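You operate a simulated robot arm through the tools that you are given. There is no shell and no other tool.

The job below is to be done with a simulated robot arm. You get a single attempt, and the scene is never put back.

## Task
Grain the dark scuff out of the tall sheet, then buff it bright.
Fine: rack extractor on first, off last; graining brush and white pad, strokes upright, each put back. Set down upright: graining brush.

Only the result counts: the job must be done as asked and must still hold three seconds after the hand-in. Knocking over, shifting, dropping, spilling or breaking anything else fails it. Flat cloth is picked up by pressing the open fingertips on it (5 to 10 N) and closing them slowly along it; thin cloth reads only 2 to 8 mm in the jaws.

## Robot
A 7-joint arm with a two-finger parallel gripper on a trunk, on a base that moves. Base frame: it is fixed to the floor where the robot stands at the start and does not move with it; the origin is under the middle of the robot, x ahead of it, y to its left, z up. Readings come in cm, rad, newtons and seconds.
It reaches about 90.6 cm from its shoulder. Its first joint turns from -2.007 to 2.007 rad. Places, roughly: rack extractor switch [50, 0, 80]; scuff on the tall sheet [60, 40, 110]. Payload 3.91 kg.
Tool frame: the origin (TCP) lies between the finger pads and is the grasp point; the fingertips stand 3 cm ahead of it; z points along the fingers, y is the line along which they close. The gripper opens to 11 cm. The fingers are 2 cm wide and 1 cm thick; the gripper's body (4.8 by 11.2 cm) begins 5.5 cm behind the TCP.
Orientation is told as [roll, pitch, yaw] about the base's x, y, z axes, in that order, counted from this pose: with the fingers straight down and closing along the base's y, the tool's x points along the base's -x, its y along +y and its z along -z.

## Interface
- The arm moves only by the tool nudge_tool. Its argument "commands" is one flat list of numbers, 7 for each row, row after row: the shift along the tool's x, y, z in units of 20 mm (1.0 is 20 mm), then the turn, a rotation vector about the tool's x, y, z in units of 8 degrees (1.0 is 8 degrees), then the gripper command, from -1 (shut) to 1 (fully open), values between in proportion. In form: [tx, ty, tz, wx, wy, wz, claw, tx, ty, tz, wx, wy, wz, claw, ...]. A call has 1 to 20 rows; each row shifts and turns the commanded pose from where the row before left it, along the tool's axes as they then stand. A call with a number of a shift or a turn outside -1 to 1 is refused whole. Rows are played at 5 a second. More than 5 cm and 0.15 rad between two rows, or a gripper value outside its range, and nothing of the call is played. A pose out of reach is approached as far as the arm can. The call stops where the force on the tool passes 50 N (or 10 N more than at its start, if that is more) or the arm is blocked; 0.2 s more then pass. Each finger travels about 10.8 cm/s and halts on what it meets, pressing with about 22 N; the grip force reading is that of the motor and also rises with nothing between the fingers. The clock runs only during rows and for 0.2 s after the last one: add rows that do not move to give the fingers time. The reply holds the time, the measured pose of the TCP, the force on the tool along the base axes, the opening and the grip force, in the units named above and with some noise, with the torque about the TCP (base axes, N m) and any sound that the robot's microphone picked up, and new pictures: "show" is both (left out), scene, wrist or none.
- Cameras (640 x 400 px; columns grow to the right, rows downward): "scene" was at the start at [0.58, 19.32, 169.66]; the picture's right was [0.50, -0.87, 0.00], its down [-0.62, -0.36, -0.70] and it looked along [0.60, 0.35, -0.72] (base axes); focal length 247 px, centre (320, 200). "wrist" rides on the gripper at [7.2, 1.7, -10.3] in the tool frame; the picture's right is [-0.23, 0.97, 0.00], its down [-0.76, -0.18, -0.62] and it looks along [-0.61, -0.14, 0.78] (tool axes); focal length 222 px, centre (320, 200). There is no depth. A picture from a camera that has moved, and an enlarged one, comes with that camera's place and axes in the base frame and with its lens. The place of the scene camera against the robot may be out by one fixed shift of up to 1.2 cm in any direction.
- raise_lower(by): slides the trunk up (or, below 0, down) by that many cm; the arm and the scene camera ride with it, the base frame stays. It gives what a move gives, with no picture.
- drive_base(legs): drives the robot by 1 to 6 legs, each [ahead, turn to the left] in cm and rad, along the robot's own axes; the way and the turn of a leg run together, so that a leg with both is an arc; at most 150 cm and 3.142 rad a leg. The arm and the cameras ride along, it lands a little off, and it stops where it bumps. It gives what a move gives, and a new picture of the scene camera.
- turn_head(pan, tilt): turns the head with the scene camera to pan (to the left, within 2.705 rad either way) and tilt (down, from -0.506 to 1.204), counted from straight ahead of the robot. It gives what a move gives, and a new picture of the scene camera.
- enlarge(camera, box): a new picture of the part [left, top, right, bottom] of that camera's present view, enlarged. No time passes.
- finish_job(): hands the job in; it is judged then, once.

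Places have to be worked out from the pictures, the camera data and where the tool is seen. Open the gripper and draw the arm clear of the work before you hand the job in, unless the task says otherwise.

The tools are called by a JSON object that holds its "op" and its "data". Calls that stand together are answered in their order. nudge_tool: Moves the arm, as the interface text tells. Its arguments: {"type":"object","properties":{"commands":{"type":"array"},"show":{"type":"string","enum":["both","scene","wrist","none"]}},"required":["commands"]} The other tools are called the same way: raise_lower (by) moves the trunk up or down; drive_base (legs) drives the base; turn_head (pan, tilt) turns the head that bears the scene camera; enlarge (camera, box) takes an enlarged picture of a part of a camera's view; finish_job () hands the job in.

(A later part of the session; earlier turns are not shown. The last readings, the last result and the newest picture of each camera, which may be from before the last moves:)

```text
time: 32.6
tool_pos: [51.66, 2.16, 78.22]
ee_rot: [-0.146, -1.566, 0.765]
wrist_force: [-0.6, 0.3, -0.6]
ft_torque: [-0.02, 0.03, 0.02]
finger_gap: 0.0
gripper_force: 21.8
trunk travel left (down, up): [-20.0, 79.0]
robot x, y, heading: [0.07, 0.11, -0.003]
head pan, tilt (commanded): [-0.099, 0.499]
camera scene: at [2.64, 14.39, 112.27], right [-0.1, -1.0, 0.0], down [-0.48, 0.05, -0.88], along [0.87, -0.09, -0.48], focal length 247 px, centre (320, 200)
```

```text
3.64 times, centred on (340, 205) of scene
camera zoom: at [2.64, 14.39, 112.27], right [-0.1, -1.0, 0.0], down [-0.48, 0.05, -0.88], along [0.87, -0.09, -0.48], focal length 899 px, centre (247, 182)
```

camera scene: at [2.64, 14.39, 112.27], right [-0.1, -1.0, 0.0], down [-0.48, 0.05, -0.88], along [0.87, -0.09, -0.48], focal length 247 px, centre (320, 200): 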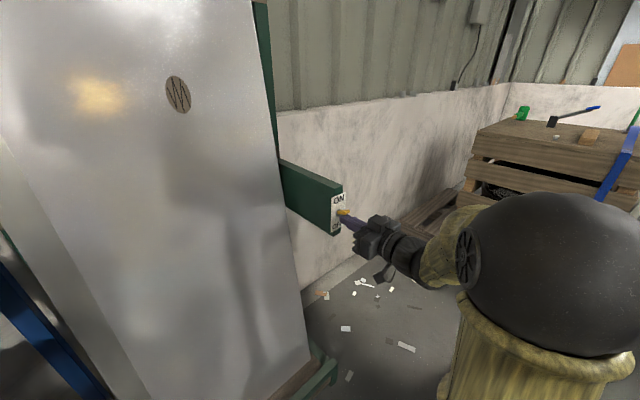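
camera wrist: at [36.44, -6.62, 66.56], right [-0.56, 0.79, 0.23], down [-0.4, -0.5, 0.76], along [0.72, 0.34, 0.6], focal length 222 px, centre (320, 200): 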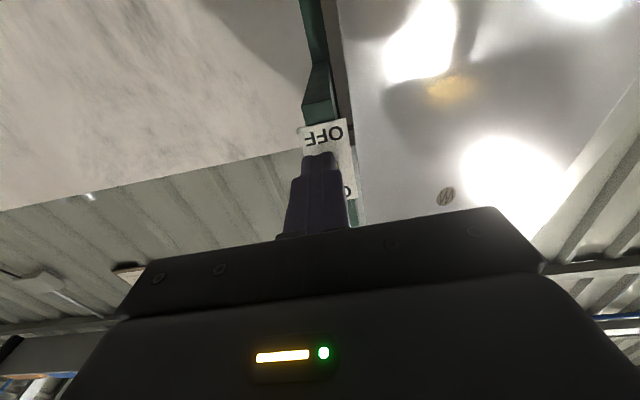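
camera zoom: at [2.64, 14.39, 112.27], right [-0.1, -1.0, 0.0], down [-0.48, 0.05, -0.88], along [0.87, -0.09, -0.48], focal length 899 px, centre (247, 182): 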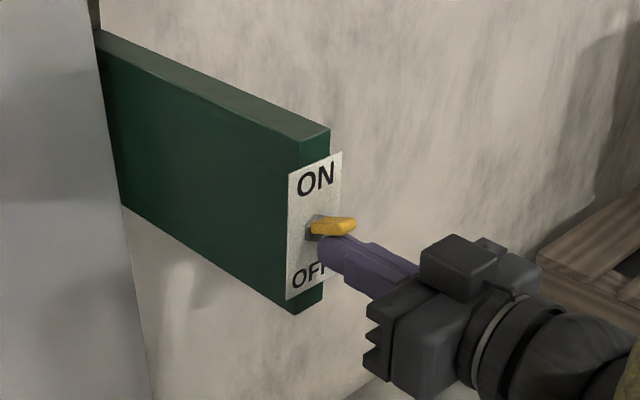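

The lever has risen to about level with almost no force; no sound yet. I keep pushing up in small steps.

{"op": "nudge_tool", "data": {"commands": [-0.25, 0, 0, 0, 0, 0, -1, -0.25, 0, 0, 0, 0, 0, -1, -0.2, 0, 0, 0, 0, 0, -1], "show": "scene"}}

{"op": "enlarge", "data": {"camera": "scene", "box": [280, 150, 400, 260]}}

```text
time: 33.3
tool_pos: [51.62, 2.2, 78.39]
ee_rot: [0.272, -1.538, 0.348]
wrist_force: [-1.5, -1.1, -9.0]
ft_torque: [-0.23, 0.18, -0.04]
finger_gap: 0.0
gripper_force: 22.0
trunk travel left (down, up): [-20.0, 79.0]
robot x, y, heading: [0.05, 0.18, -0.005]
head pan, tilt (commanded): [-0.099, 0.499]
stopped in row 3: the force on the tool passed its limit at 55 N (the readings are from after the stop); the commanded pose is now the measured one
camera scene: at [2.69, 14.38, 112.3], right [-0.1, -0.99, 0.0], down [-0.48, 0.05, -0.88], along [0.87, -0.09, -0.48], focal length 247 px, centre (320, 200)
```

scene: 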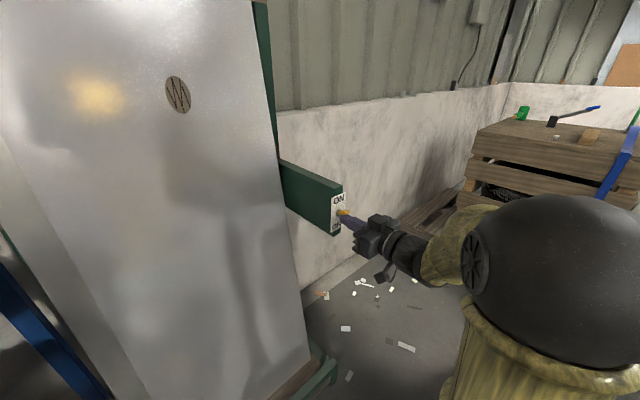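

```text
3.64 times, centred on (340, 205) of scene
camera zoom: at [2.69, 14.38, 112.3], right [-0.1, -0.99, 0.0], down [-0.48, 0.05, -0.88], along [0.87, -0.09, -0.48], focal length 899 px, centre (247, 182)
```

zoom: 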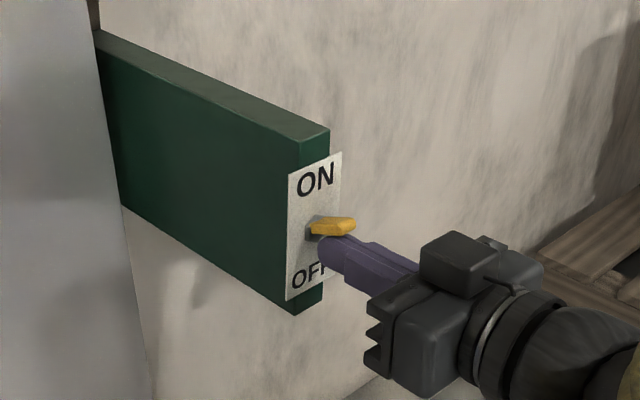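

The lever has met its upper end stop (55 N). I lower the finger off it and back away to check that it stays at ON.

{"op": "nudge_tool", "data": {"commands": [0.5, 0, 0, 0, 0, 0, -1, 0.5, 0, 0, 0, 0, 0, -1, 0.5, 0, 0, 0, 0, 0, -1, 0, 0, -1, 0, 0, 0, -1, 0, 0, -1, 0, 0, 0, -1, 0, 0, -1, 0, 0, 0, -1, 0, 0, -1, 0, 0, 0, -1], "show": "both"}}

{"op": "enlarge", "data": {"camera": "scene", "box": [280, 150, 400, 260]}}

```text
time: 34.9
tool_pos: [44.92, -2.62, 75.6]
ee_rot: [0.275, -1.544, 0.342]
wrist_force: [0.4, -0.4, 0.2]
ft_torque: [0.01, -0.02, 0.01]
finger_gap: 0.0
gripper_force: 22.2
trunk travel left (down, up): [-20.0, 79.0]
robot x, y, heading: [-0.21, -0.02, 0.002]
head pan, tilt (commanded): [-0.099, 0.499]
camera scene: at [2.65, 14.39, 112.27], right [-0.1, -0.99, 0.0], down [-0.48, 0.05, -0.88], along [0.87, -0.09, -0.48], focal length 247 px, centre (320, 200)
camera wrist: at [35.38, -7.24, 68.56], right [-0.56, 0.8, 0.23], down [-0.39, -0.5, 0.78], along [0.73, 0.34, 0.59], focal length 222 px, centre (320, 200)
```

scene: 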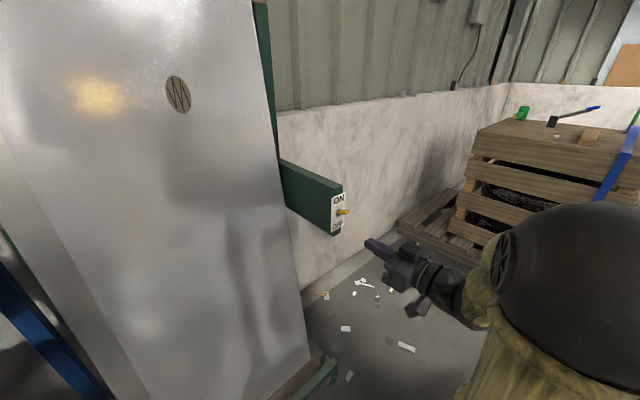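
wrist: 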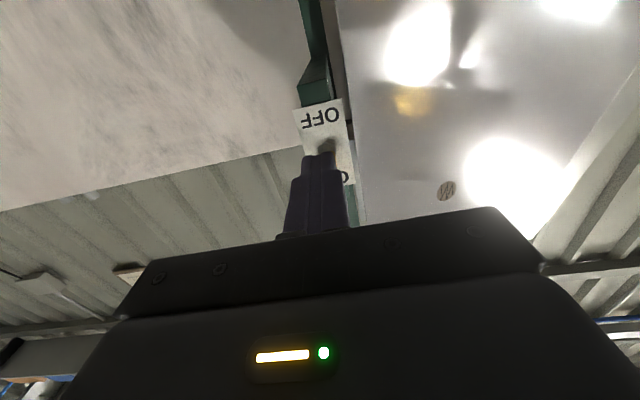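

```text
3.64 times, centred on (340, 205) of scene
camera zoom: at [2.65, 14.39, 112.27], right [-0.1, -0.99, 0.0], down [-0.48, 0.05, -0.88], along [0.87, -0.09, -0.48], focal length 899 px, centre (247, 182)
```

zoom: 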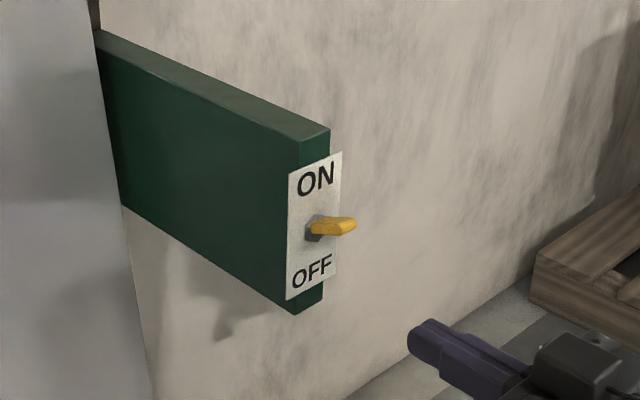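

The lever now stays tilted up at ON. I raise the trunk back up 55 cm, with the hand clear of the box, and then pitch the fingers back down.

{"op": "nudge_tool", "data": {"commands": [0, 0, -1, 0, 0, 0, -1, 0, 0, -1, 0, 0, 0, -1], "show": "none"}}

{"op": "raise_lower", "data": {"by": 45}}

{"op": "nudge_tool", "data": {"commands": [0, 0, 0, 0, 0.93, 0, -1, 0, 0, 0, 0, 0.93, 0, -1, 0, 0, 0, 0, 0.93, 0, -1, 0, 0, 0, 0, 0.93, 0, -1, 0, 0, 0, 0, 0.93, 0, -1, 0, 0, 0, 0, 0.93, 0, -1, 0, 0, 0, 0, 0.93, 0, -1, 0, 0, 0, 0, 0.93, 0, -1, 0, 0, 0, 0, 0.93, 0, -1, 0, 0, 0, 0, 0.93, 0, -1, 0, 0, 0, 0, 0.93, 0, -1, 0, 0, 0, 0, 0.8, 0, -1], "show": "both"}}

```text
time: 35.5
tool_pos: [41.71, -4.82, 75.68]
ee_rot: [0.246, -1.545, 0.372]
wrist_force: [0.4, -0.1, 0.4]
ft_torque: [0.03, 0.02, 0.01]
finger_gap: 0.01
gripper_force: 22.1
trunk travel left (down, up): [-20.0, 79.0]
robot x, y, heading: [-0.02, -0.19, 0.006]
head pan, tilt (commanded): [-0.099, 0.499]
```

```text
refused: 45 is not a number from -40 to 40
```

```text
time: 38.1
tool_pos: [41.73, -4.83, 75.97]
ee_rot: [0.007, -0.003, 0.618]
wrist_force: [0.1, -0.3, 0.3]
ft_torque: [-0.01, -0.01, 0.01]
finger_gap: 0.0
gripper_force: 22.2
trunk travel left (down, up): [-20.0, 79.0]
robot x, y, heading: [-0.21, -0.27, -0.001]
head pan, tilt (commanded): [-0.099, 0.499]
camera scene: at [2.63, 14.38, 112.27], right [-0.1, -0.99, 0.0], down [-0.48, 0.05, -0.88], along [0.87, -0.09, -0.48], focal length 247 px, centre (320, 200)
camera wrist: at [34.88, -7.78, 86.09], right [-0.38, 0.93, 0.01], down [0.72, 0.29, 0.62], along [0.58, 0.24, -0.78], focal length 222 px, centre (320, 200)
```

scene: 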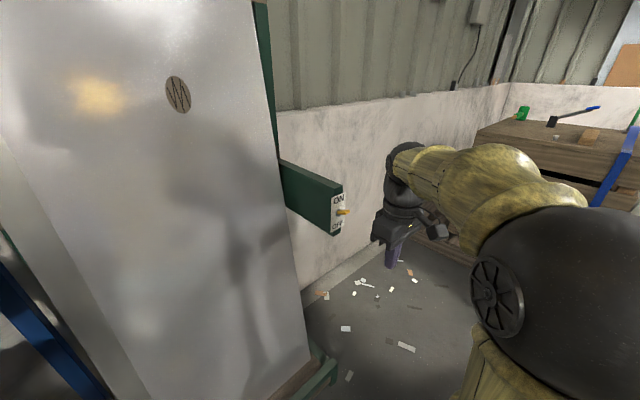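
wrist: 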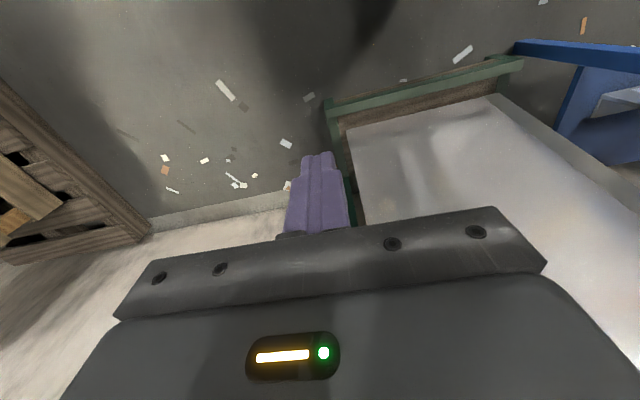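

The raise was refused (40 cm is the limit per call), but the pitch finished safely at low height. I raise the trunk by 40 now.

{"op": "raise_lower", "data": {"by": 40}}

{"op": "turn_head", "data": {"pan": 0.6, "tilt": 0.6}}

```text
time: 42.0
tool_pos: [41.65, -4.89, 115.8]
ee_rot: [0.007, -0.005, 0.617]
wrist_force: [-0.6, 0.0, -0.5]
ft_torque: [0.05, 0.0, 0.0]
finger_gap: 0.0
gripper_force: 21.8
trunk travel left (down, up): [-60.0, 39.0]
robot x, y, heading: [0.01, 0.45, 0.001]
head pan, tilt (commanded): [-0.099, 0.499]
```

```text
time: 43.0
tool_pos: [41.72, -4.89, 115.78]
ee_rot: [0.007, -0.006, 0.618]
wrist_force: [-0.4, 0.3, 0.6]
ft_torque: [0.02, -0.02, 0.02]
finger_gap: 0.01
gripper_force: 21.9
trunk travel left (down, up): [-60.0, 39.0]
robot x, y, heading: [0.31, 0.26, -0.002]
head pan, tilt (commanded): [0.6, 0.6]
camera scene: at [0.89, 20.28, 151.36], right [0.56, -0.83, 0.0], down [-0.47, -0.32, -0.83], along [0.68, 0.47, -0.56], focal length 247 px, centre (320, 200)
```

scene: 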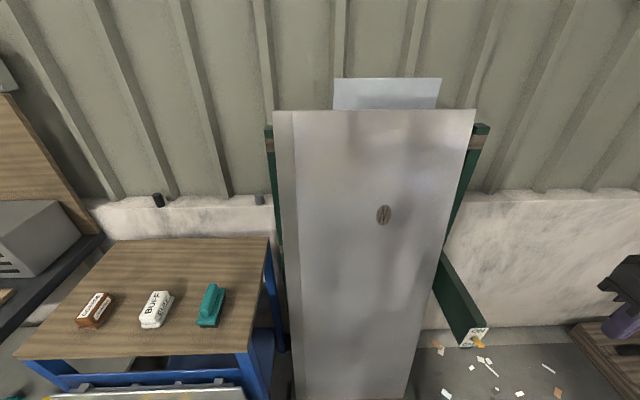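

An unobstructed view of the sheet, scuff and tools. I zoom in on the sheet, scuff and tools for precise measurement.

{"op": "enlarge", "data": {"camera": "scene", "box": [340, 170, 440, 250]}}

{"op": "enlarge", "data": {"camera": "scene", "box": [60, 260, 240, 350]}}

{"op": "enlarge", "data": {"camera": "scene", "box": [250, 60, 510, 400]}}

```text
5.00 times, centred on (390, 210) of scene
camera zoom: at [0.89, 20.28, 151.36], right [0.56, -0.83, 0.0], down [-0.47, -0.32, -0.83], along [0.68, 0.47, -0.56], focal length 1236 px, centre (-30, 150)
```

zoom: 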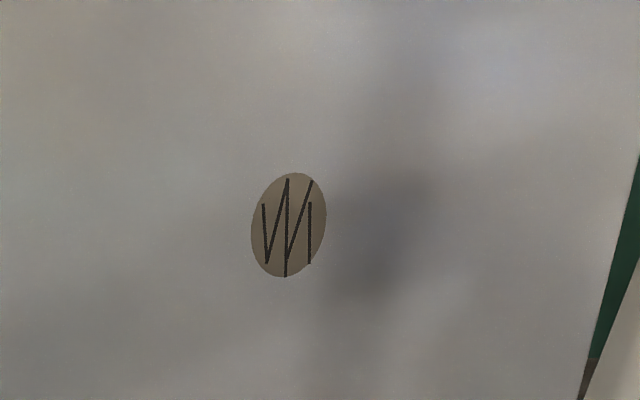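

```text
3.56 times, centred on (150, 305) of scene
camera zoom: at [0.89, 20.28, 151.36], right [0.56, -0.83, 0.0], down [-0.47, -0.32, -0.83], along [0.68, 0.47, -0.56], focal length 879 px, centre (924, -173)
```

zoom: 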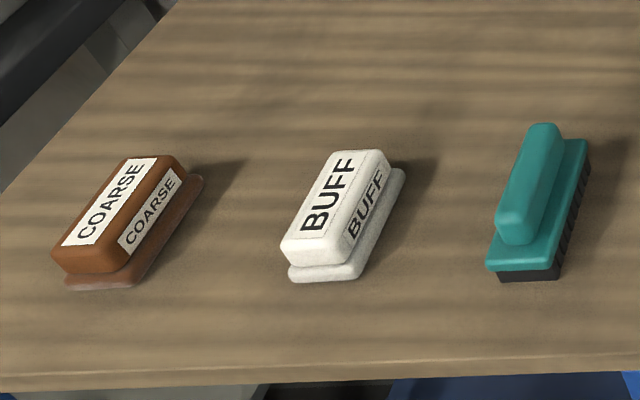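

```text
1.18 times, centred on (380, 230) of scene
camera zoom: at [0.89, 20.28, 151.36], right [0.56, -0.83, 0.0], down [-0.47, -0.32, -0.83], along [0.68, 0.47, -0.56], focal length 291 px, centre (249, 165)
```

zoom: 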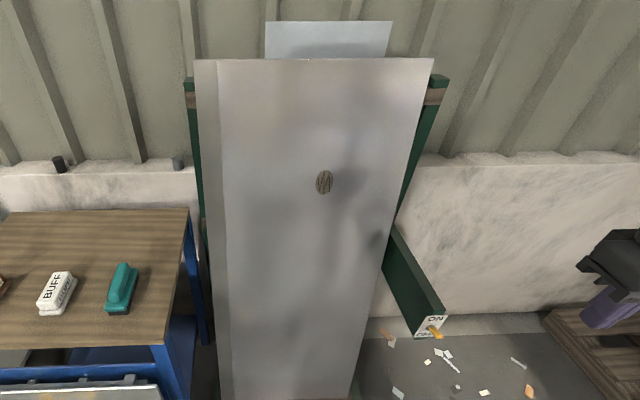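

From three views: scuff centre ≈ [60, 37.6, 105.8], sheet leaning back about 7° with its normal at 35.5°; brush centre ≈ [16.7, 68], white BUFF pad ≈ [7.9, 81.3], table top z≈85.5. The pad is too far for a fingers-down grasp from here, so I drive to about [-15, 22] facing the wall; first the turn.

{"op": "drive_base", "data": {"legs": [[0, 2.164]]}}

```text
time: 50.9
tool_pos: [-19.2, 37.48, 115.82]
ee_rot: [0.007, -0.005, 2.779]
wrist_force: [0.5, 0.2, 0.4]
ft_torque: [0.0, 0.03, -0.04]
finger_gap: 0.0
gripper_force: 22.5
trunk travel left (down, up): [-60.0, 39.0]
robot x, y, heading: [0.01, -0.17, 2.164]
head pan, tilt (commanded): [0.6, 0.6]
camera scene: at [-17.99, -10.15, 151.36], right [0.37, 0.93, 0.0], down [0.52, -0.21, -0.82], along [-0.77, 0.31, -0.57], focal length 247 px, centre (320, 200)
```

scene: 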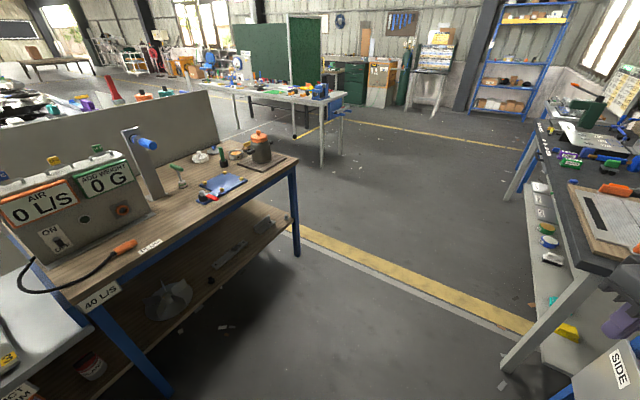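

The turn landed well and nothing stands close. Now I drive ahead 26.6 cm and turn back to face the wall.

{"op": "drive_base", "data": {"legs": [[26.6, 0], [0, -1.524]]}}

```text
time: 58.4
tool_pos: [21.57, 43.23, 115.81]
ee_rot: [0.006, -0.006, 1.266]
wrist_force: [0.2, -1.6, -0.1]
ft_torque: [0.0, 0.03, 0.0]
finger_gap: 0.0
gripper_force: 22.1
trunk travel left (down, up): [-60.0, 39.0]
robot x, y, heading: [-14.69, 21.75, 0.65]
head pan, tilt (commanded): [0.6, 0.6]
camera scene: at [-26.26, 38.92, 151.36], right [0.95, -0.32, 0.0], down [-0.18, -0.54, -0.82], along [0.26, 0.78, -0.57], focal length 247 px, centre (320, 200)
```

scene: 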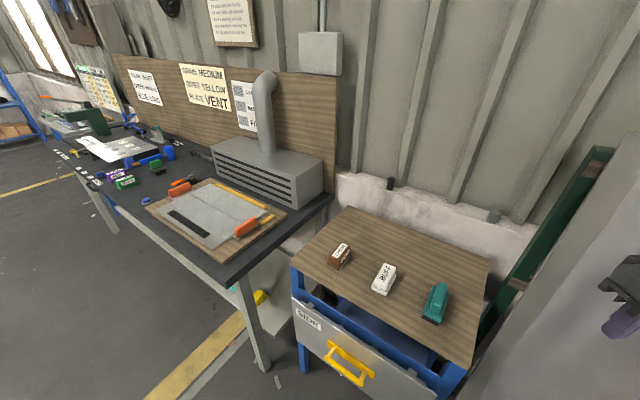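

The robot now stands at [-14.7, 21.8], heading 0.65, with a new viewpoint. I zoom on the brush and pad again for a wide-baseline fix.

{"op": "enlarge", "data": {"camera": "scene", "box": [320, 230, 460, 330]}}

{"op": "enlarge", "data": {"camera": "wrist", "box": [0, 0, 640, 400]}}

```text
4.00 times, centred on (390, 280) of scene
camera zoom: at [-26.26, 38.92, 151.36], right [0.95, -0.32, 0.0], down [-0.18, -0.54, -0.82], along [0.26, 0.78, -0.57], focal length 988 px, centre (40, -120)
```

zoom: 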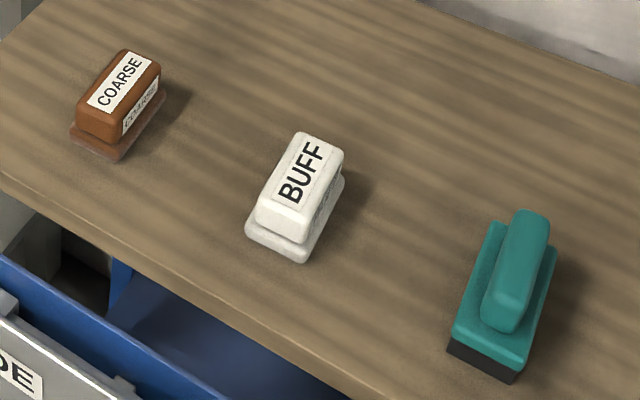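

```text
1.00 times, centred on (320, 200) of wrist (not enlarged: the box is as wide or as high as the picture)
camera zoom: at [17.86, 36.75, 126.08], right [-0.86, 0.51, 0.01], down [0.4, 0.67, 0.63], along [0.31, 0.54, -0.78], focal length 222 px, centre (320, 200)
```

zoom: 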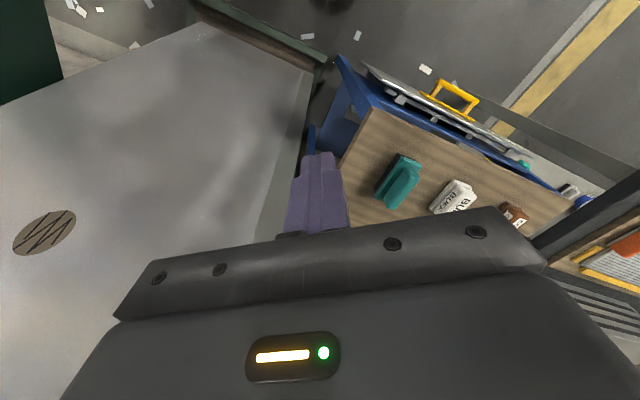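

I zoom the wrist view on the brush as well, since the wrist camera's place is exact.

{"op": "enlarge", "data": {"camera": "wrist", "box": [340, 120, 500, 230]}}

```text
3.64 times, centred on (420, 175) of wrist
camera zoom: at [17.86, 36.75, 126.08], right [-0.86, 0.51, 0.01], down [0.4, 0.67, 0.63], along [0.31, 0.54, -0.78], focal length 808 px, centre (-44, 291)
```

zoom: 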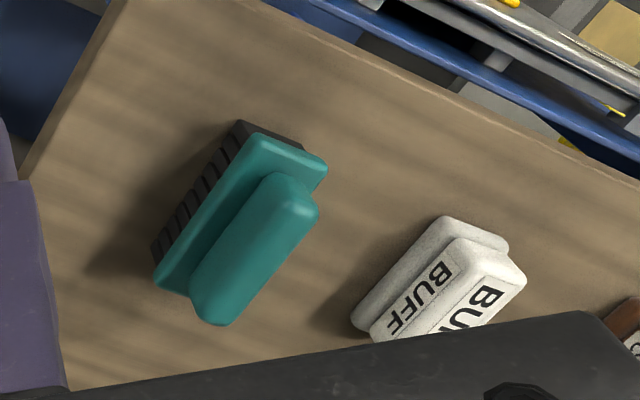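

Combining views: brush centre ≈ [17.0, 66.7], long axis along 36°, table top z≈86, handle top z≈91.5. I yaw the hand back to 0.62 and hover over the brush at z≈105 with the fingers open.

{"op": "nudge_tool", "data": {"commands": [0, 0, 0, 0, 0, 0.926, 1, 0, 0, 0, 0, 0, 0.926, 1, 0, 0, 0, 0, 0, 0.926, 1, 0, 0, 0, 0, 0, 0.926, 1, 0, 0, 0, 0, 0, 0.926, 1, -0.415, 0.91, 0.45, 0, 0, 0, 1, -0.415, 0.91, 0.45, 0, 0, 0, 1, -0.415, 0.91, 0.45, 0, 0, 0, 1, -0.415, 0.91, 0.45, 0, 0, 0, 1, -0.415, 0.91, 0.45, 0, 0, 0, 1, -0.415, 0.91, 0.45, 0, 0, 0, 1, -0.415, 0.91, 0.45, 0, 0, 0, 1, -0.415, 0.91, 0.45, 0, 0, 0, 1, -0.415, 0.91, 0.45, 0, 0, 0, 1, -0.415, 0.91, 0.45, 0, 0, 0, 1, -0.415, 0.91, 0.45, 0, 0, 0, 1, -0.415, 0.91, 0.45, 0, 0, 0, 1], "show": "both"}}

```text
time: 62.0
tool_pos: [17.09, 67.03, 105.22]
ee_rot: [0.009, -0.003, 0.618]
wrist_force: [0.2, -0.1, 0.1]
ft_torque: [0.0, -0.01, -0.01]
finger_gap: 10.99
gripper_force: 0.1
trunk travel left (down, up): [-60.0, 39.0]
robot x, y, heading: [-14.26, 21.52, 0.648]
head pan, tilt (commanded): [0.6, 0.6]
camera scene: at [-26.26, 38.97, 151.36], right [0.95, -0.32, 0.0], down [-0.18, -0.54, -0.82], along [0.26, 0.78, -0.57], focal length 247 px, centre (320, 200)
camera wrist: at [10.25, 64.07, 115.51], right [-0.38, 0.93, 0.01], down [0.73, 0.29, 0.62], along [0.57, 0.24, -0.78], focal length 222 px, centre (320, 200)
```

scene: 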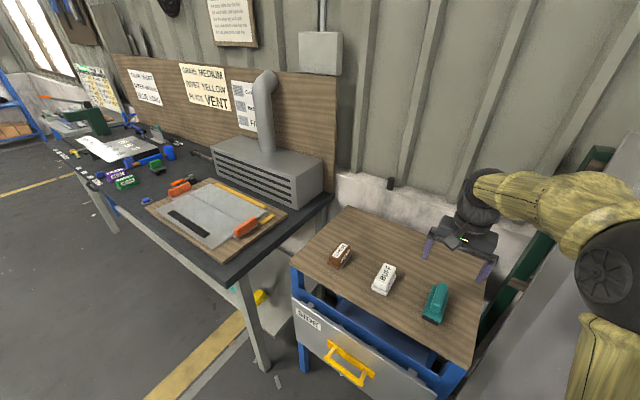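
wrist: 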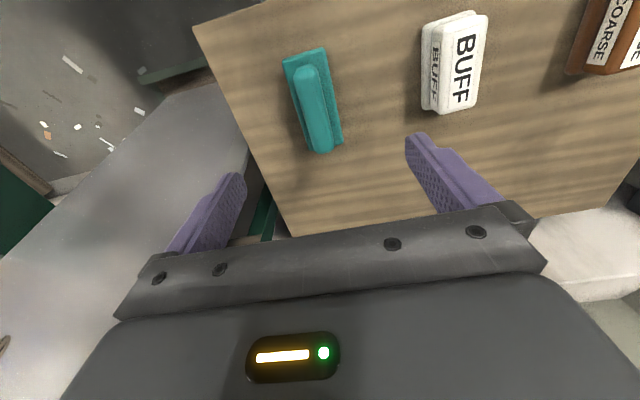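

Hovering over the brush; it and the pad appear in the wrist view. I zoom for an exact position of the handle.

{"op": "enlarge", "data": {"camera": "wrist", "box": [260, 30, 380, 170]}}

{"op": "enlarge", "data": {"camera": "wrist", "box": [400, 0, 520, 130]}}

```text
2.86 times, centred on (320, 100) of wrist
camera zoom: at [10.25, 64.07, 115.51], right [-0.38, 0.93, 0.01], down [0.73, 0.29, 0.62], along [0.57, 0.24, -0.78], focal length 635 px, centre (320, 486)
```

zoom: 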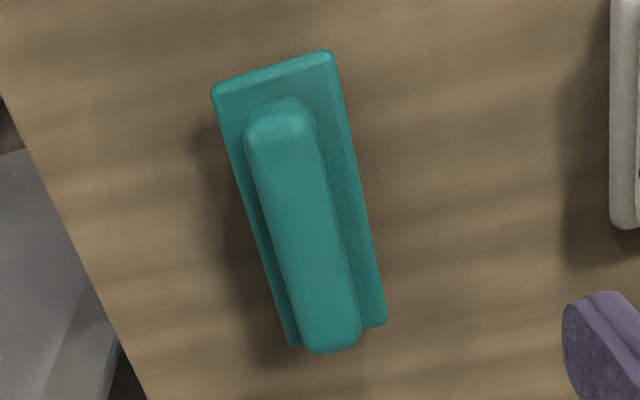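

```text
3.08 times, centred on (460, 65) of wrist
camera zoom: at [10.25, 64.07, 115.51], right [-0.38, 0.93, 0.01], down [0.73, 0.29, 0.62], along [0.57, 0.24, -0.78], focal length 684 px, centre (-111, 615)
```

zoom: 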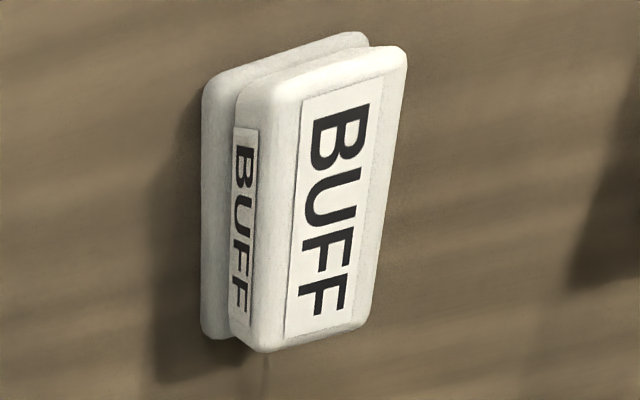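

The handle centre computes to [17.3, 66.65] with angle 0.64. I make that small correction and descend to TCP z≈94.5, then look again before the final bit.

{"op": "nudge_tool", "data": {"commands": [0.02, -0.215, 0, 0, 0, -0.16, 1, 0, 0, 0.9, 0, 0, 0, 1, 0, 0, 0.9, 0, 0, 0, 1, 0, 0, 0.9, 0, 0, 0, 1, 0, 0, 0.9, 0, 0, 0, 1, 0, 0, 0.9, 0, 0, 0, 1, 0, 0, 0.85, 0, 0, 0, 1], "show": "both"}}

{"op": "enlarge", "data": {"camera": "wrist", "box": [160, 60, 480, 240]}}

{"op": "enlarge", "data": {"camera": "scene", "box": [370, 200, 530, 340]}}

```text
time: 63.6
tool_pos: [17.3, 66.59, 94.35]
ee_rot: [0.008, -0.001, 0.644]
wrist_force: [0.3, 0.0, -0.3]
ft_torque: [0.03, -0.04, 0.02]
finger_gap: 11.01
gripper_force: 0.0
trunk travel left (down, up): [-60.0, 39.0]
robot x, y, heading: [-14.48, 22.05, 0.643]
head pan, tilt (commanded): [0.6, 0.6]
camera scene: at [-26.25, 38.95, 151.36], right [0.95, -0.32, 0.0], down [-0.18, -0.54, -0.82], along [0.26, 0.78, -0.57], focal length 247 px, centre (320, 200)
camera wrist: at [10.44, 63.47, 104.68], right [-0.4, 0.92, 0.01], down [0.72, 0.31, 0.62], along [0.57, 0.26, -0.78], focal length 222 px, centre (320, 200)
```

scene: 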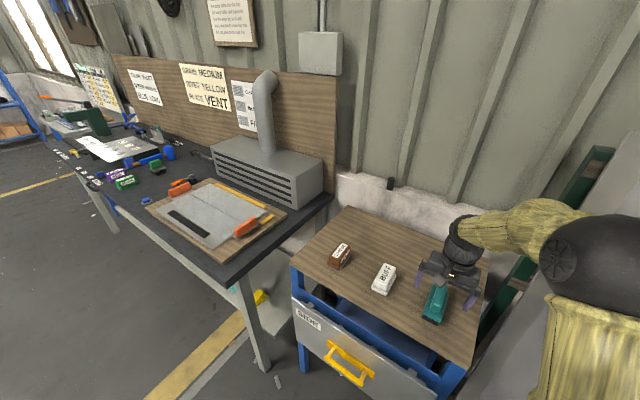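
wrist: 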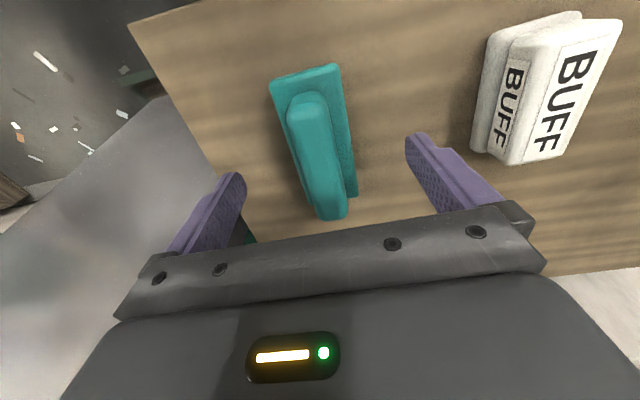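

```text
2.00 times, centred on (320, 150) of wrist
camera zoom: at [10.44, 63.47, 104.68], right [-0.4, 0.92, 0.01], down [0.72, 0.31, 0.62], along [0.57, 0.26, -0.78], focal length 444 px, centre (320, 300)
```

zoom: 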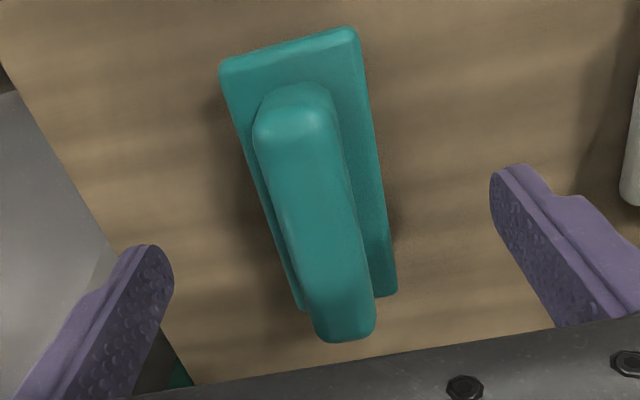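

```text
2.86 times, centred on (450, 270) of scene
camera zoom: at [-26.25, 38.95, 151.36], right [0.95, -0.32, 0.0], down [-0.18, -0.54, -0.82], along [0.26, 0.78, -0.57], focal length 706 px, centre (-51, 0)
```

zoom: 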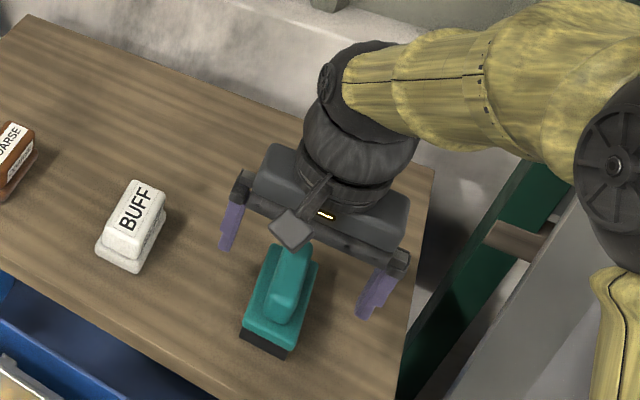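

Handle top is about z=92.5 and the base ledge about z=89.5, hand well centred. I go down 1.3 cm and close in steps on the handle.

{"op": "nudge_tool", "data": {"commands": [0, 0, 0.35, 0, 0, 0, 1, 0, 0, 0.33, 0, 0, 0, 1, 0, 0, 0, 0, 0, 0, 0.2, 0, 0, 0, 0, 0, 0, 0.0, 0, 0, 0, 0, 0, 0, -0.2, 0, 0, 0, 0, 0, 0, -0.35, 0, 0, 0, 0, 0, 0, -0.5, 0, 0, 0, 0, 0, 0, -0.65, 0, 0, 0, 0, 0, 0, -1, 0, 0, 0, 0, 0, 0, -1], "show": "both"}}

{"op": "enlarge", "data": {"camera": "scene", "box": [370, 200, 530, 340]}}

```text
time: 65.8
tool_pos: [16.97, 66.64, 93.13]
ee_rot: [0.01, 0.001, 0.64]
wrist_force: [0.6, 0.6, 0.7]
ft_torque: [0.02, -0.04, 0.04]
finger_gap: 2.36
gripper_force: 21.8
trunk travel left (down, up): [-60.0, 39.0]
robot x, y, heading: [-14.47, 21.68, 0.65]
head pan, tilt (commanded): [0.6, 0.6]
camera scene: at [-26.27, 38.93, 151.36], right [0.95, -0.32, 0.0], down [-0.18, -0.54, -0.82], along [0.26, 0.78, -0.57], focal length 247 px, centre (320, 200)
camera wrist: at [10.35, 63.52, 103.35], right [-0.4, 0.92, 0.01], down [0.72, 0.31, 0.62], along [0.57, 0.26, -0.78], focal length 222 px, centre (320, 200)
```

scene: 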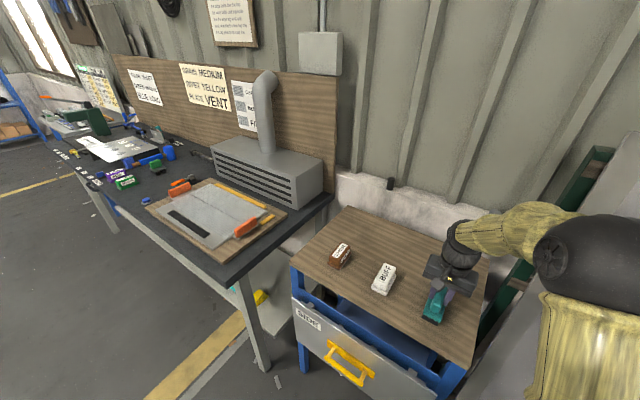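
wrist: 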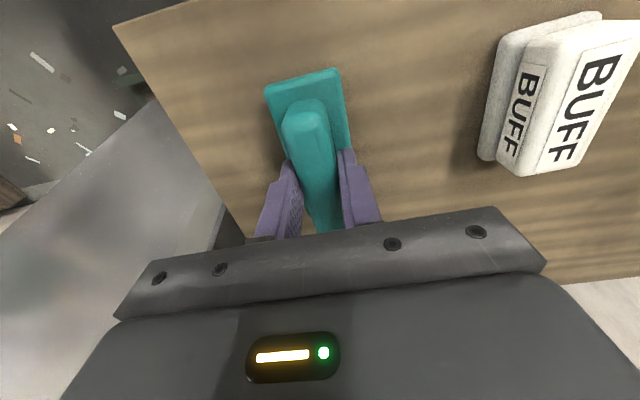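

```text
2.86 times, centred on (450, 270) of scene
camera zoom: at [-26.27, 38.93, 151.36], right [0.95, -0.32, 0.0], down [-0.18, -0.54, -0.82], along [0.26, 0.78, -0.57], focal length 706 px, centre (-51, 0)
```

zoom: 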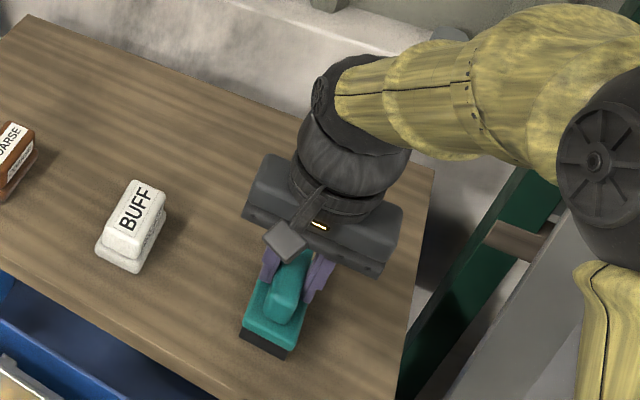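

Gripped: gap 2.36 cm at the handle. I note the grasp pose [17.1, 66.6, 93.1], yaw 0.64 and lift gently to check the hold.

{"op": "nudge_tool", "data": {"commands": [0, 0, -0.5, 0, 0, 0, -1, 0, 0, -0.8, 0, 0, 0, -1, 0, 0, -1, 0, 0, 0, -1, 0, 0, -1, 0, 0, 0, -1, 0, 0, -1, 0, 0, 0, -1, 0, 0, -1, 0, 0, 0, -1, 0, 0, -1, 0, 0, 0, -1, 0, 0, -1, 0, 0, 0, -1], "show": "both"}}

```text
time: 67.6
tool_pos: [17.3, 66.34, 107.78]
ee_rot: [0.008, 0.001, 0.64]
wrist_force: [0.0, 0.3, -1.0]
ft_torque: [0.0, 0.04, -0.01]
finger_gap: 2.37
gripper_force: 22.1
trunk travel left (down, up): [-60.0, 39.0]
robot x, y, heading: [-14.94, 21.98, 0.646]
head pan, tilt (commanded): [0.6, 0.6]
camera scene: at [-26.28, 38.92, 151.36], right [0.95, -0.32, 0.0], down [-0.18, -0.54, -0.83], along [0.26, 0.78, -0.56], focal length 247 px, centre (320, 200)
camera wrist: at [10.49, 63.29, 118.11], right [-0.4, 0.92, 0.01], down [0.72, 0.31, 0.62], along [0.57, 0.26, -0.78], focal length 222 px, centre (320, 200)
```

scene: 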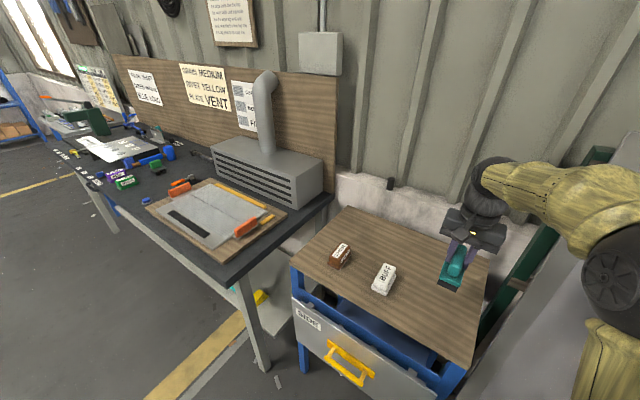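
wrist: 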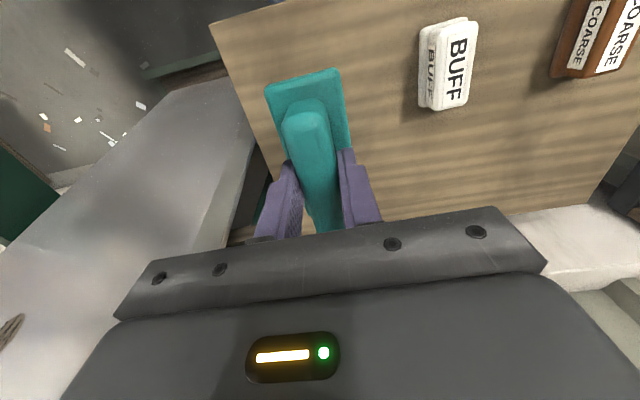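

Brush lifted and held firmly. I carry it back a little and to the right, in front of the sheet, still fingers down.

{"op": "nudge_tool", "data": {"commands": [0.3, -1, 0, 0, 0, 0, -1, 0.3, -1, 0, 0, 0, 0, -1, 0.3, -1, 0, 0, 0, 0, -1, 0.3, -1, 0, 0, 0, 0, -1, 0.3, -1, 0, 0, 0, 0, -1, 0.3, -1, 0, 0, 0, 0, -1, 0.3, -1, 0, 0, 0, 0, -1, 0.3, -1, 0, 0, 0, 0, -1, 0.3, -1, 0, 0, 0, 0, -1, 0.3, -1, 0, 0, 0, 0, -1, 0.3, -1, 0, 0, 0, 0, -1, 0.3, -1, 0, 0, 0, 0, -1, 0.3, -1, 0, 0, 0, 0, -1, 0, -1, 0, 0, 0, 0, -1, 0, -1, 0, 0, 0, 0, -1, 0, -1, 0, 0, 0, 0, -1, 0, -1, 0, 0, 0, 0, -1, 0, -1, 0, 0, 0, 0, -1, 0, -1, 0, 0, 0, 0, -1, 0, -1, 0, 0, 0, 0, -1], "show": "both"}}

```text
time: 71.8
tool_pos: [34.9, 29.66, 107.35]
ee_rot: [0.009, -0.002, 0.641]
wrist_force: [-0.1, 0.3, -1.9]
ft_torque: [0.0, 0.01, 0.02]
finger_gap: 2.36
gripper_force: 21.6
trunk travel left (down, up): [-60.0, 39.0]
robot x, y, heading: [-14.84, 21.98, 0.649]
head pan, tilt (commanded): [0.6, 0.6]
camera scene: at [-26.23, 38.9, 151.37], right [0.95, -0.32, 0.0], down [-0.18, -0.54, -0.83], along [0.26, 0.78, -0.56], focal length 247 px, centre (320, 200)
camera wrist: at [28.09, 26.62, 117.71], right [-0.4, 0.92, 0.01], down [0.72, 0.31, 0.62], along [0.57, 0.26, -0.78], focal length 222 px, centre (320, 200)
```

scene: 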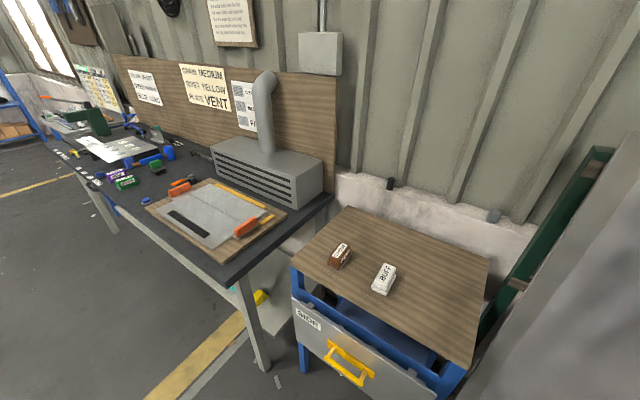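
wrist: 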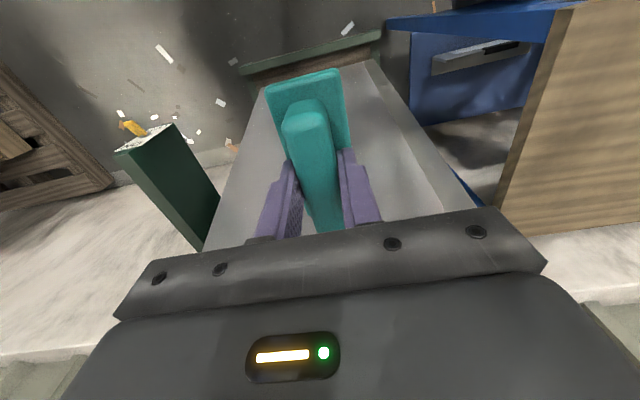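

The brush is in front of the sheet. I turn the head toward the sheet, then shift the last 8 cm right and pitch the brush toward the sheet (83°).

{"op": "turn_head", "data": {"pan": -0.15, "tilt": 0.5}}

{"op": "nudge_tool", "data": {"commands": [0, -1, 0, 0, 0, 0, -1, 0, -1, 0, 0, 0, 0, -1, 0, -1, 0, 0, 0, 0, -1, 0, -1, 0, 0, 0, 0, -1, 0, 0, 0, 0, -0.945, 0, -1, 0, 0, 0, 0, -0.945, 0, -1, 0, 0, 0, 0, -0.945, 0, -1, 0, 0, 0, 0, -0.945, 0, -1, 0, 0, 0, 0, -0.945, 0, -1, 0, 0, 0, 0, -0.945, 0, -1, 0, 0, 0, 0, -0.945, 0, -1, 0, 0, 0, 0, -0.945, 0, -1, 0, 0, 0, 0, -0.945, 0, -1, 0, 0, 0, 0, -0.945, 0, -1, 0, 0, 0, 0, -0.925, 0, -1], "show": "both"}}

```text
time: 72.9
tool_pos: [34.76, 29.7, 107.34]
ee_rot: [0.01, -0.003, 0.64]
wrist_force: [-0.2, 0.1, -0.8]
ft_torque: [0.01, -0.02, -0.02]
finger_gap: 2.35
gripper_force: 21.7
trunk travel left (down, up): [-60.0, 39.0]
robot x, y, heading: [-14.72, 21.79, 0.648]
head pan, tilt (commanded): [-0.15, 0.499]
camera scene: at [-21.06, 34.89, 152.27], right [0.48, -0.88, 0.0], down [-0.42, -0.23, -0.88], along [0.77, 0.42, -0.48], focal length 247 px, centre (320, 200)
```

scene: 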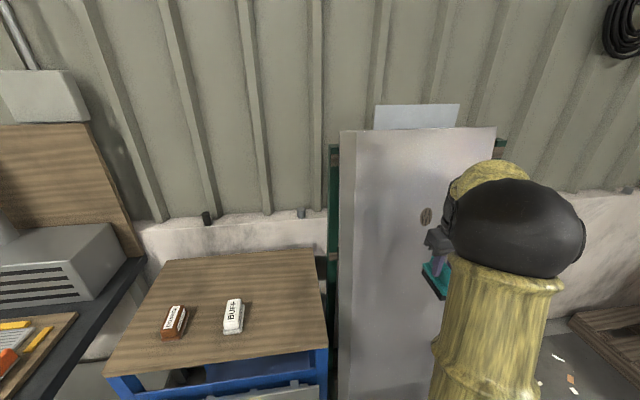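

```text
time: 76.1
tool_pos: [39.77, 23.41, 107.38]
ee_rot: [0.065, -1.452, 0.576]
wrist_force: [-0.1, 0.3, -1.3]
ft_torque: [-0.02, 0.02, -0.02]
finger_gap: 2.35
gripper_force: 22.4
trunk travel left (down, up): [-60.0, 39.0]
robot x, y, heading: [-14.33, 21.83, 0.647]
head pan, tilt (commanded): [-0.15, 0.499]
camera scene: at [-21.03, 34.86, 152.28], right [0.48, -0.88, 0.0], down [-0.42, -0.23, -0.88], along [0.77, 0.42, -0.48], focal length 247 px, centre (320, 200)
camera wrist: at [29.79, 18.07, 101.34], right [-0.56, 0.8, 0.23], down [-0.31, -0.46, 0.83], along [0.77, 0.39, 0.51], focal length 222 px, centre (320, 200)
```

scene: 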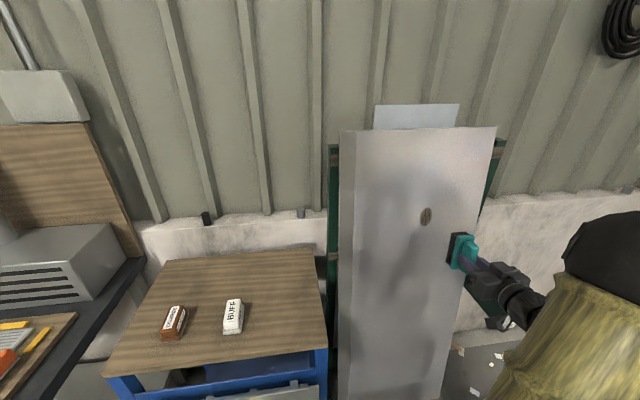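
wrist: 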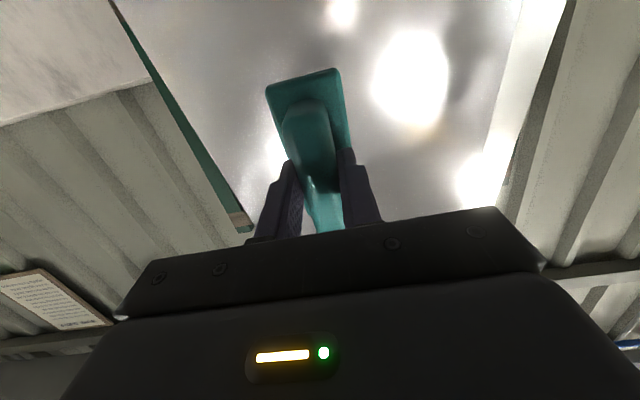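

The brush faces the sheet. I zoom on the scuff and brush for a refined fix of the sheet from this new viewpoint.

{"op": "enlarge", "data": {"camera": "scene", "box": [390, 180, 550, 300]}}

{"op": "enlarge", "data": {"camera": "scene", "box": [310, 90, 530, 400]}}

```text
3.33 times, centred on (470, 240) of scene
camera zoom: at [-21.03, 34.86, 152.28], right [0.48, -0.88, 0.0], down [-0.42, -0.23, -0.88], along [0.77, 0.42, -0.48], focal length 824 px, centre (-180, 67)
```

zoom: 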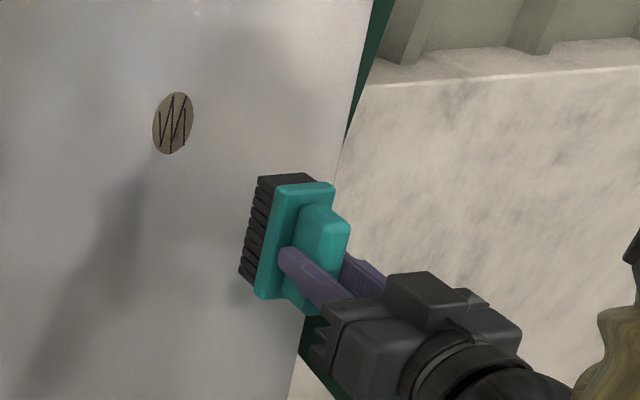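

```text
1.29 times, centred on (420, 245) of scene
camera zoom: at [-21.03, 34.86, 152.28], right [0.48, -0.88, 0.0], down [-0.42, -0.23, -0.88], along [0.77, 0.42, -0.48], focal length 319 px, centre (191, 142)
```

zoom: 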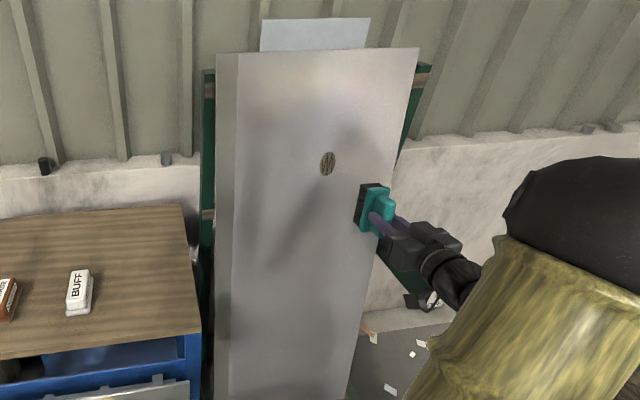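

Using three viewpoints consistently: scuff ≈ [58.5, 37.15, 107.0], sheet lean ≈ 9.8°. I correct the pitch to match the lean, and approach to about 4 cm from contact, level with the scuff.

{"op": "nudge_tool", "data": {"commands": [0, 0, 0, 0, 0.37, 0, -1, -0.45, -0.02, 0.75, 0, 0, 0, -1, -0.45, -0.02, 0.75, 0, 0, 0, -1, -0.45, -0.02, 0.75, 0, 0, 0, -1, -0.45, -0.02, 0.75, 0, 0, 0, -1, 0, 0, 0.75, 0, 0, 0, -1, 0, 0, 0.75, 0, 0, 0, -1, 0, 0, 0.75, 0, 0, 0, -1, 0, 0, 0.75, 0, 0, 0, -1], "show": "both"}}

{"op": "enlarge", "data": {"camera": "scene", "box": [380, 160, 520, 280]}}

```text
time: 78.1
tool_pos: [49.76, 30.71, 108.81]
ee_rot: [0.055, -1.399, 0.587]
wrist_force: [0.7, 0.4, -1.7]
ft_torque: [0.0, 0.06, -0.04]
finger_gap: 2.37
gripper_force: 22.3
trunk travel left (down, up): [-60.0, 39.0]
robot x, y, heading: [-14.72, 21.89, 0.65]
head pan, tilt (commanded): [-0.15, 0.499]
camera scene: at [-21.03, 34.89, 152.27], right [0.48, -0.88, 0.0], down [-0.42, -0.23, -0.88], along [0.77, 0.42, -0.48], focal length 247 px, centre (320, 200)
camera wrist: at [39.58, 25.3, 103.36], right [-0.55, 0.8, 0.23], down [-0.28, -0.44, 0.86], along [0.79, 0.41, 0.46], focal length 222 px, centre (320, 200)
```

scene: 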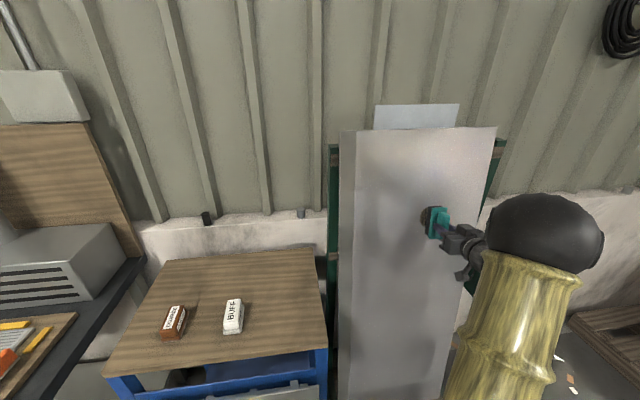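
wrist: 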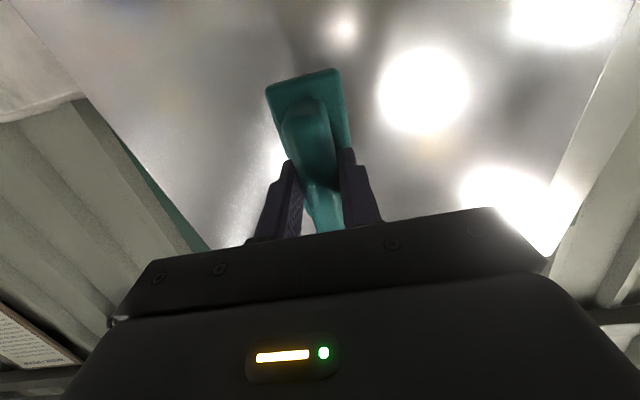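

```text
3.33 times, centred on (450, 220) of scene
camera zoom: at [-21.03, 34.89, 152.27], right [0.48, -0.88, 0.0], down [-0.42, -0.23, -0.88], along [0.77, 0.42, -0.48], focal length 824 px, centre (-113, 133)
```

zoom: 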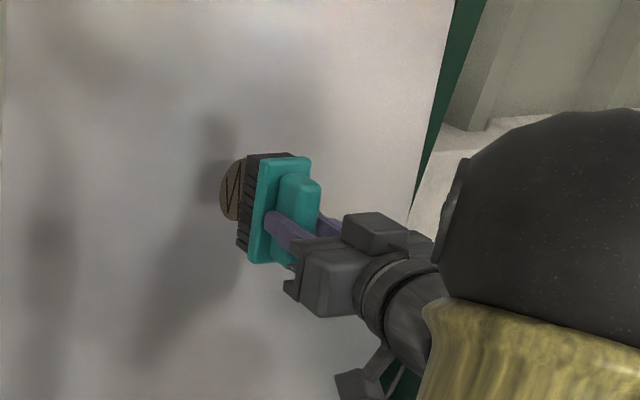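

About 4 cm of gap remains. I first drop 5 cm along the sheet to start below the scuff, then close in gently until contact shows in the force.

{"op": "nudge_tool", "data": {"commands": [0.8, 0, 0, 0, 0, 0, -1, 0.8, 0, 0, 0, 0, 0, -1, 0.8, 0, 0, 0, 0, 0, -1, 0, 0, 0.3, 0, 0, 0, -1, 0, 0, 0.3, 0, 0, 0, -1, 0, 0, 0.3, 0, 0, 0, -1, 0, 0, 0.3, 0, 0, 0, -1, 0, 0, 0.2, 0, 0, 0, -1, 0, 0, 0.1, 0, 0, 0, -1], "show": "scene"}}

{"op": "enlarge", "data": {"camera": "scene", "box": [380, 160, 520, 280]}}

```text
time: 80.1
tool_pos: [51.38, 31.99, 103.54]
ee_rot: [0.052, -1.397, 0.59]
wrist_force: [0.2, -0.2, -1.6]
ft_torque: [0.03, 0.03, 0.0]
finger_gap: 2.35
gripper_force: 22.3
trunk travel left (down, up): [-60.0, 39.0]
robot x, y, heading: [-14.74, 22.05, 0.644]
head pan, tilt (commanded): [-0.15, 0.499]
camera scene: at [-21.05, 34.88, 152.27], right [0.48, -0.88, 0.0], down [-0.42, -0.23, -0.88], along [0.77, 0.42, -0.48], focal length 247 px, centre (320, 200)
```

scene: 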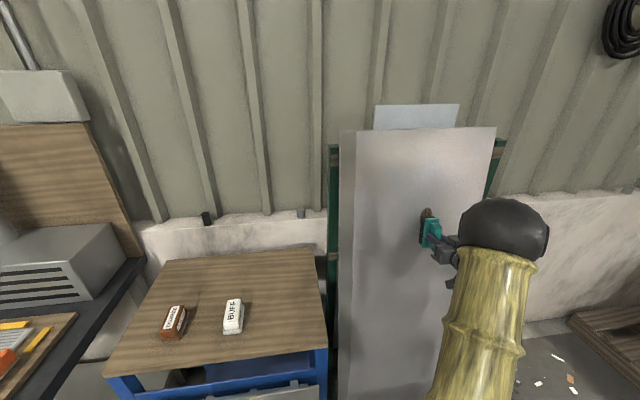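

```text
3.33 times, centred on (450, 220) of scene
camera zoom: at [-21.05, 34.88, 152.27], right [0.48, -0.88, 0.0], down [-0.42, -0.23, -0.88], along [0.77, 0.42, -0.48], focal length 824 px, centre (-113, 133)
```

zoom: 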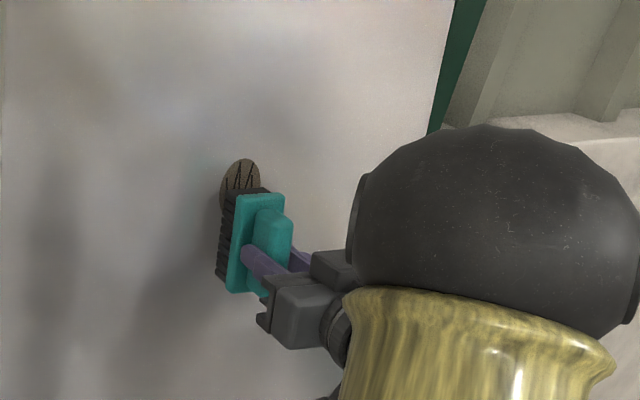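

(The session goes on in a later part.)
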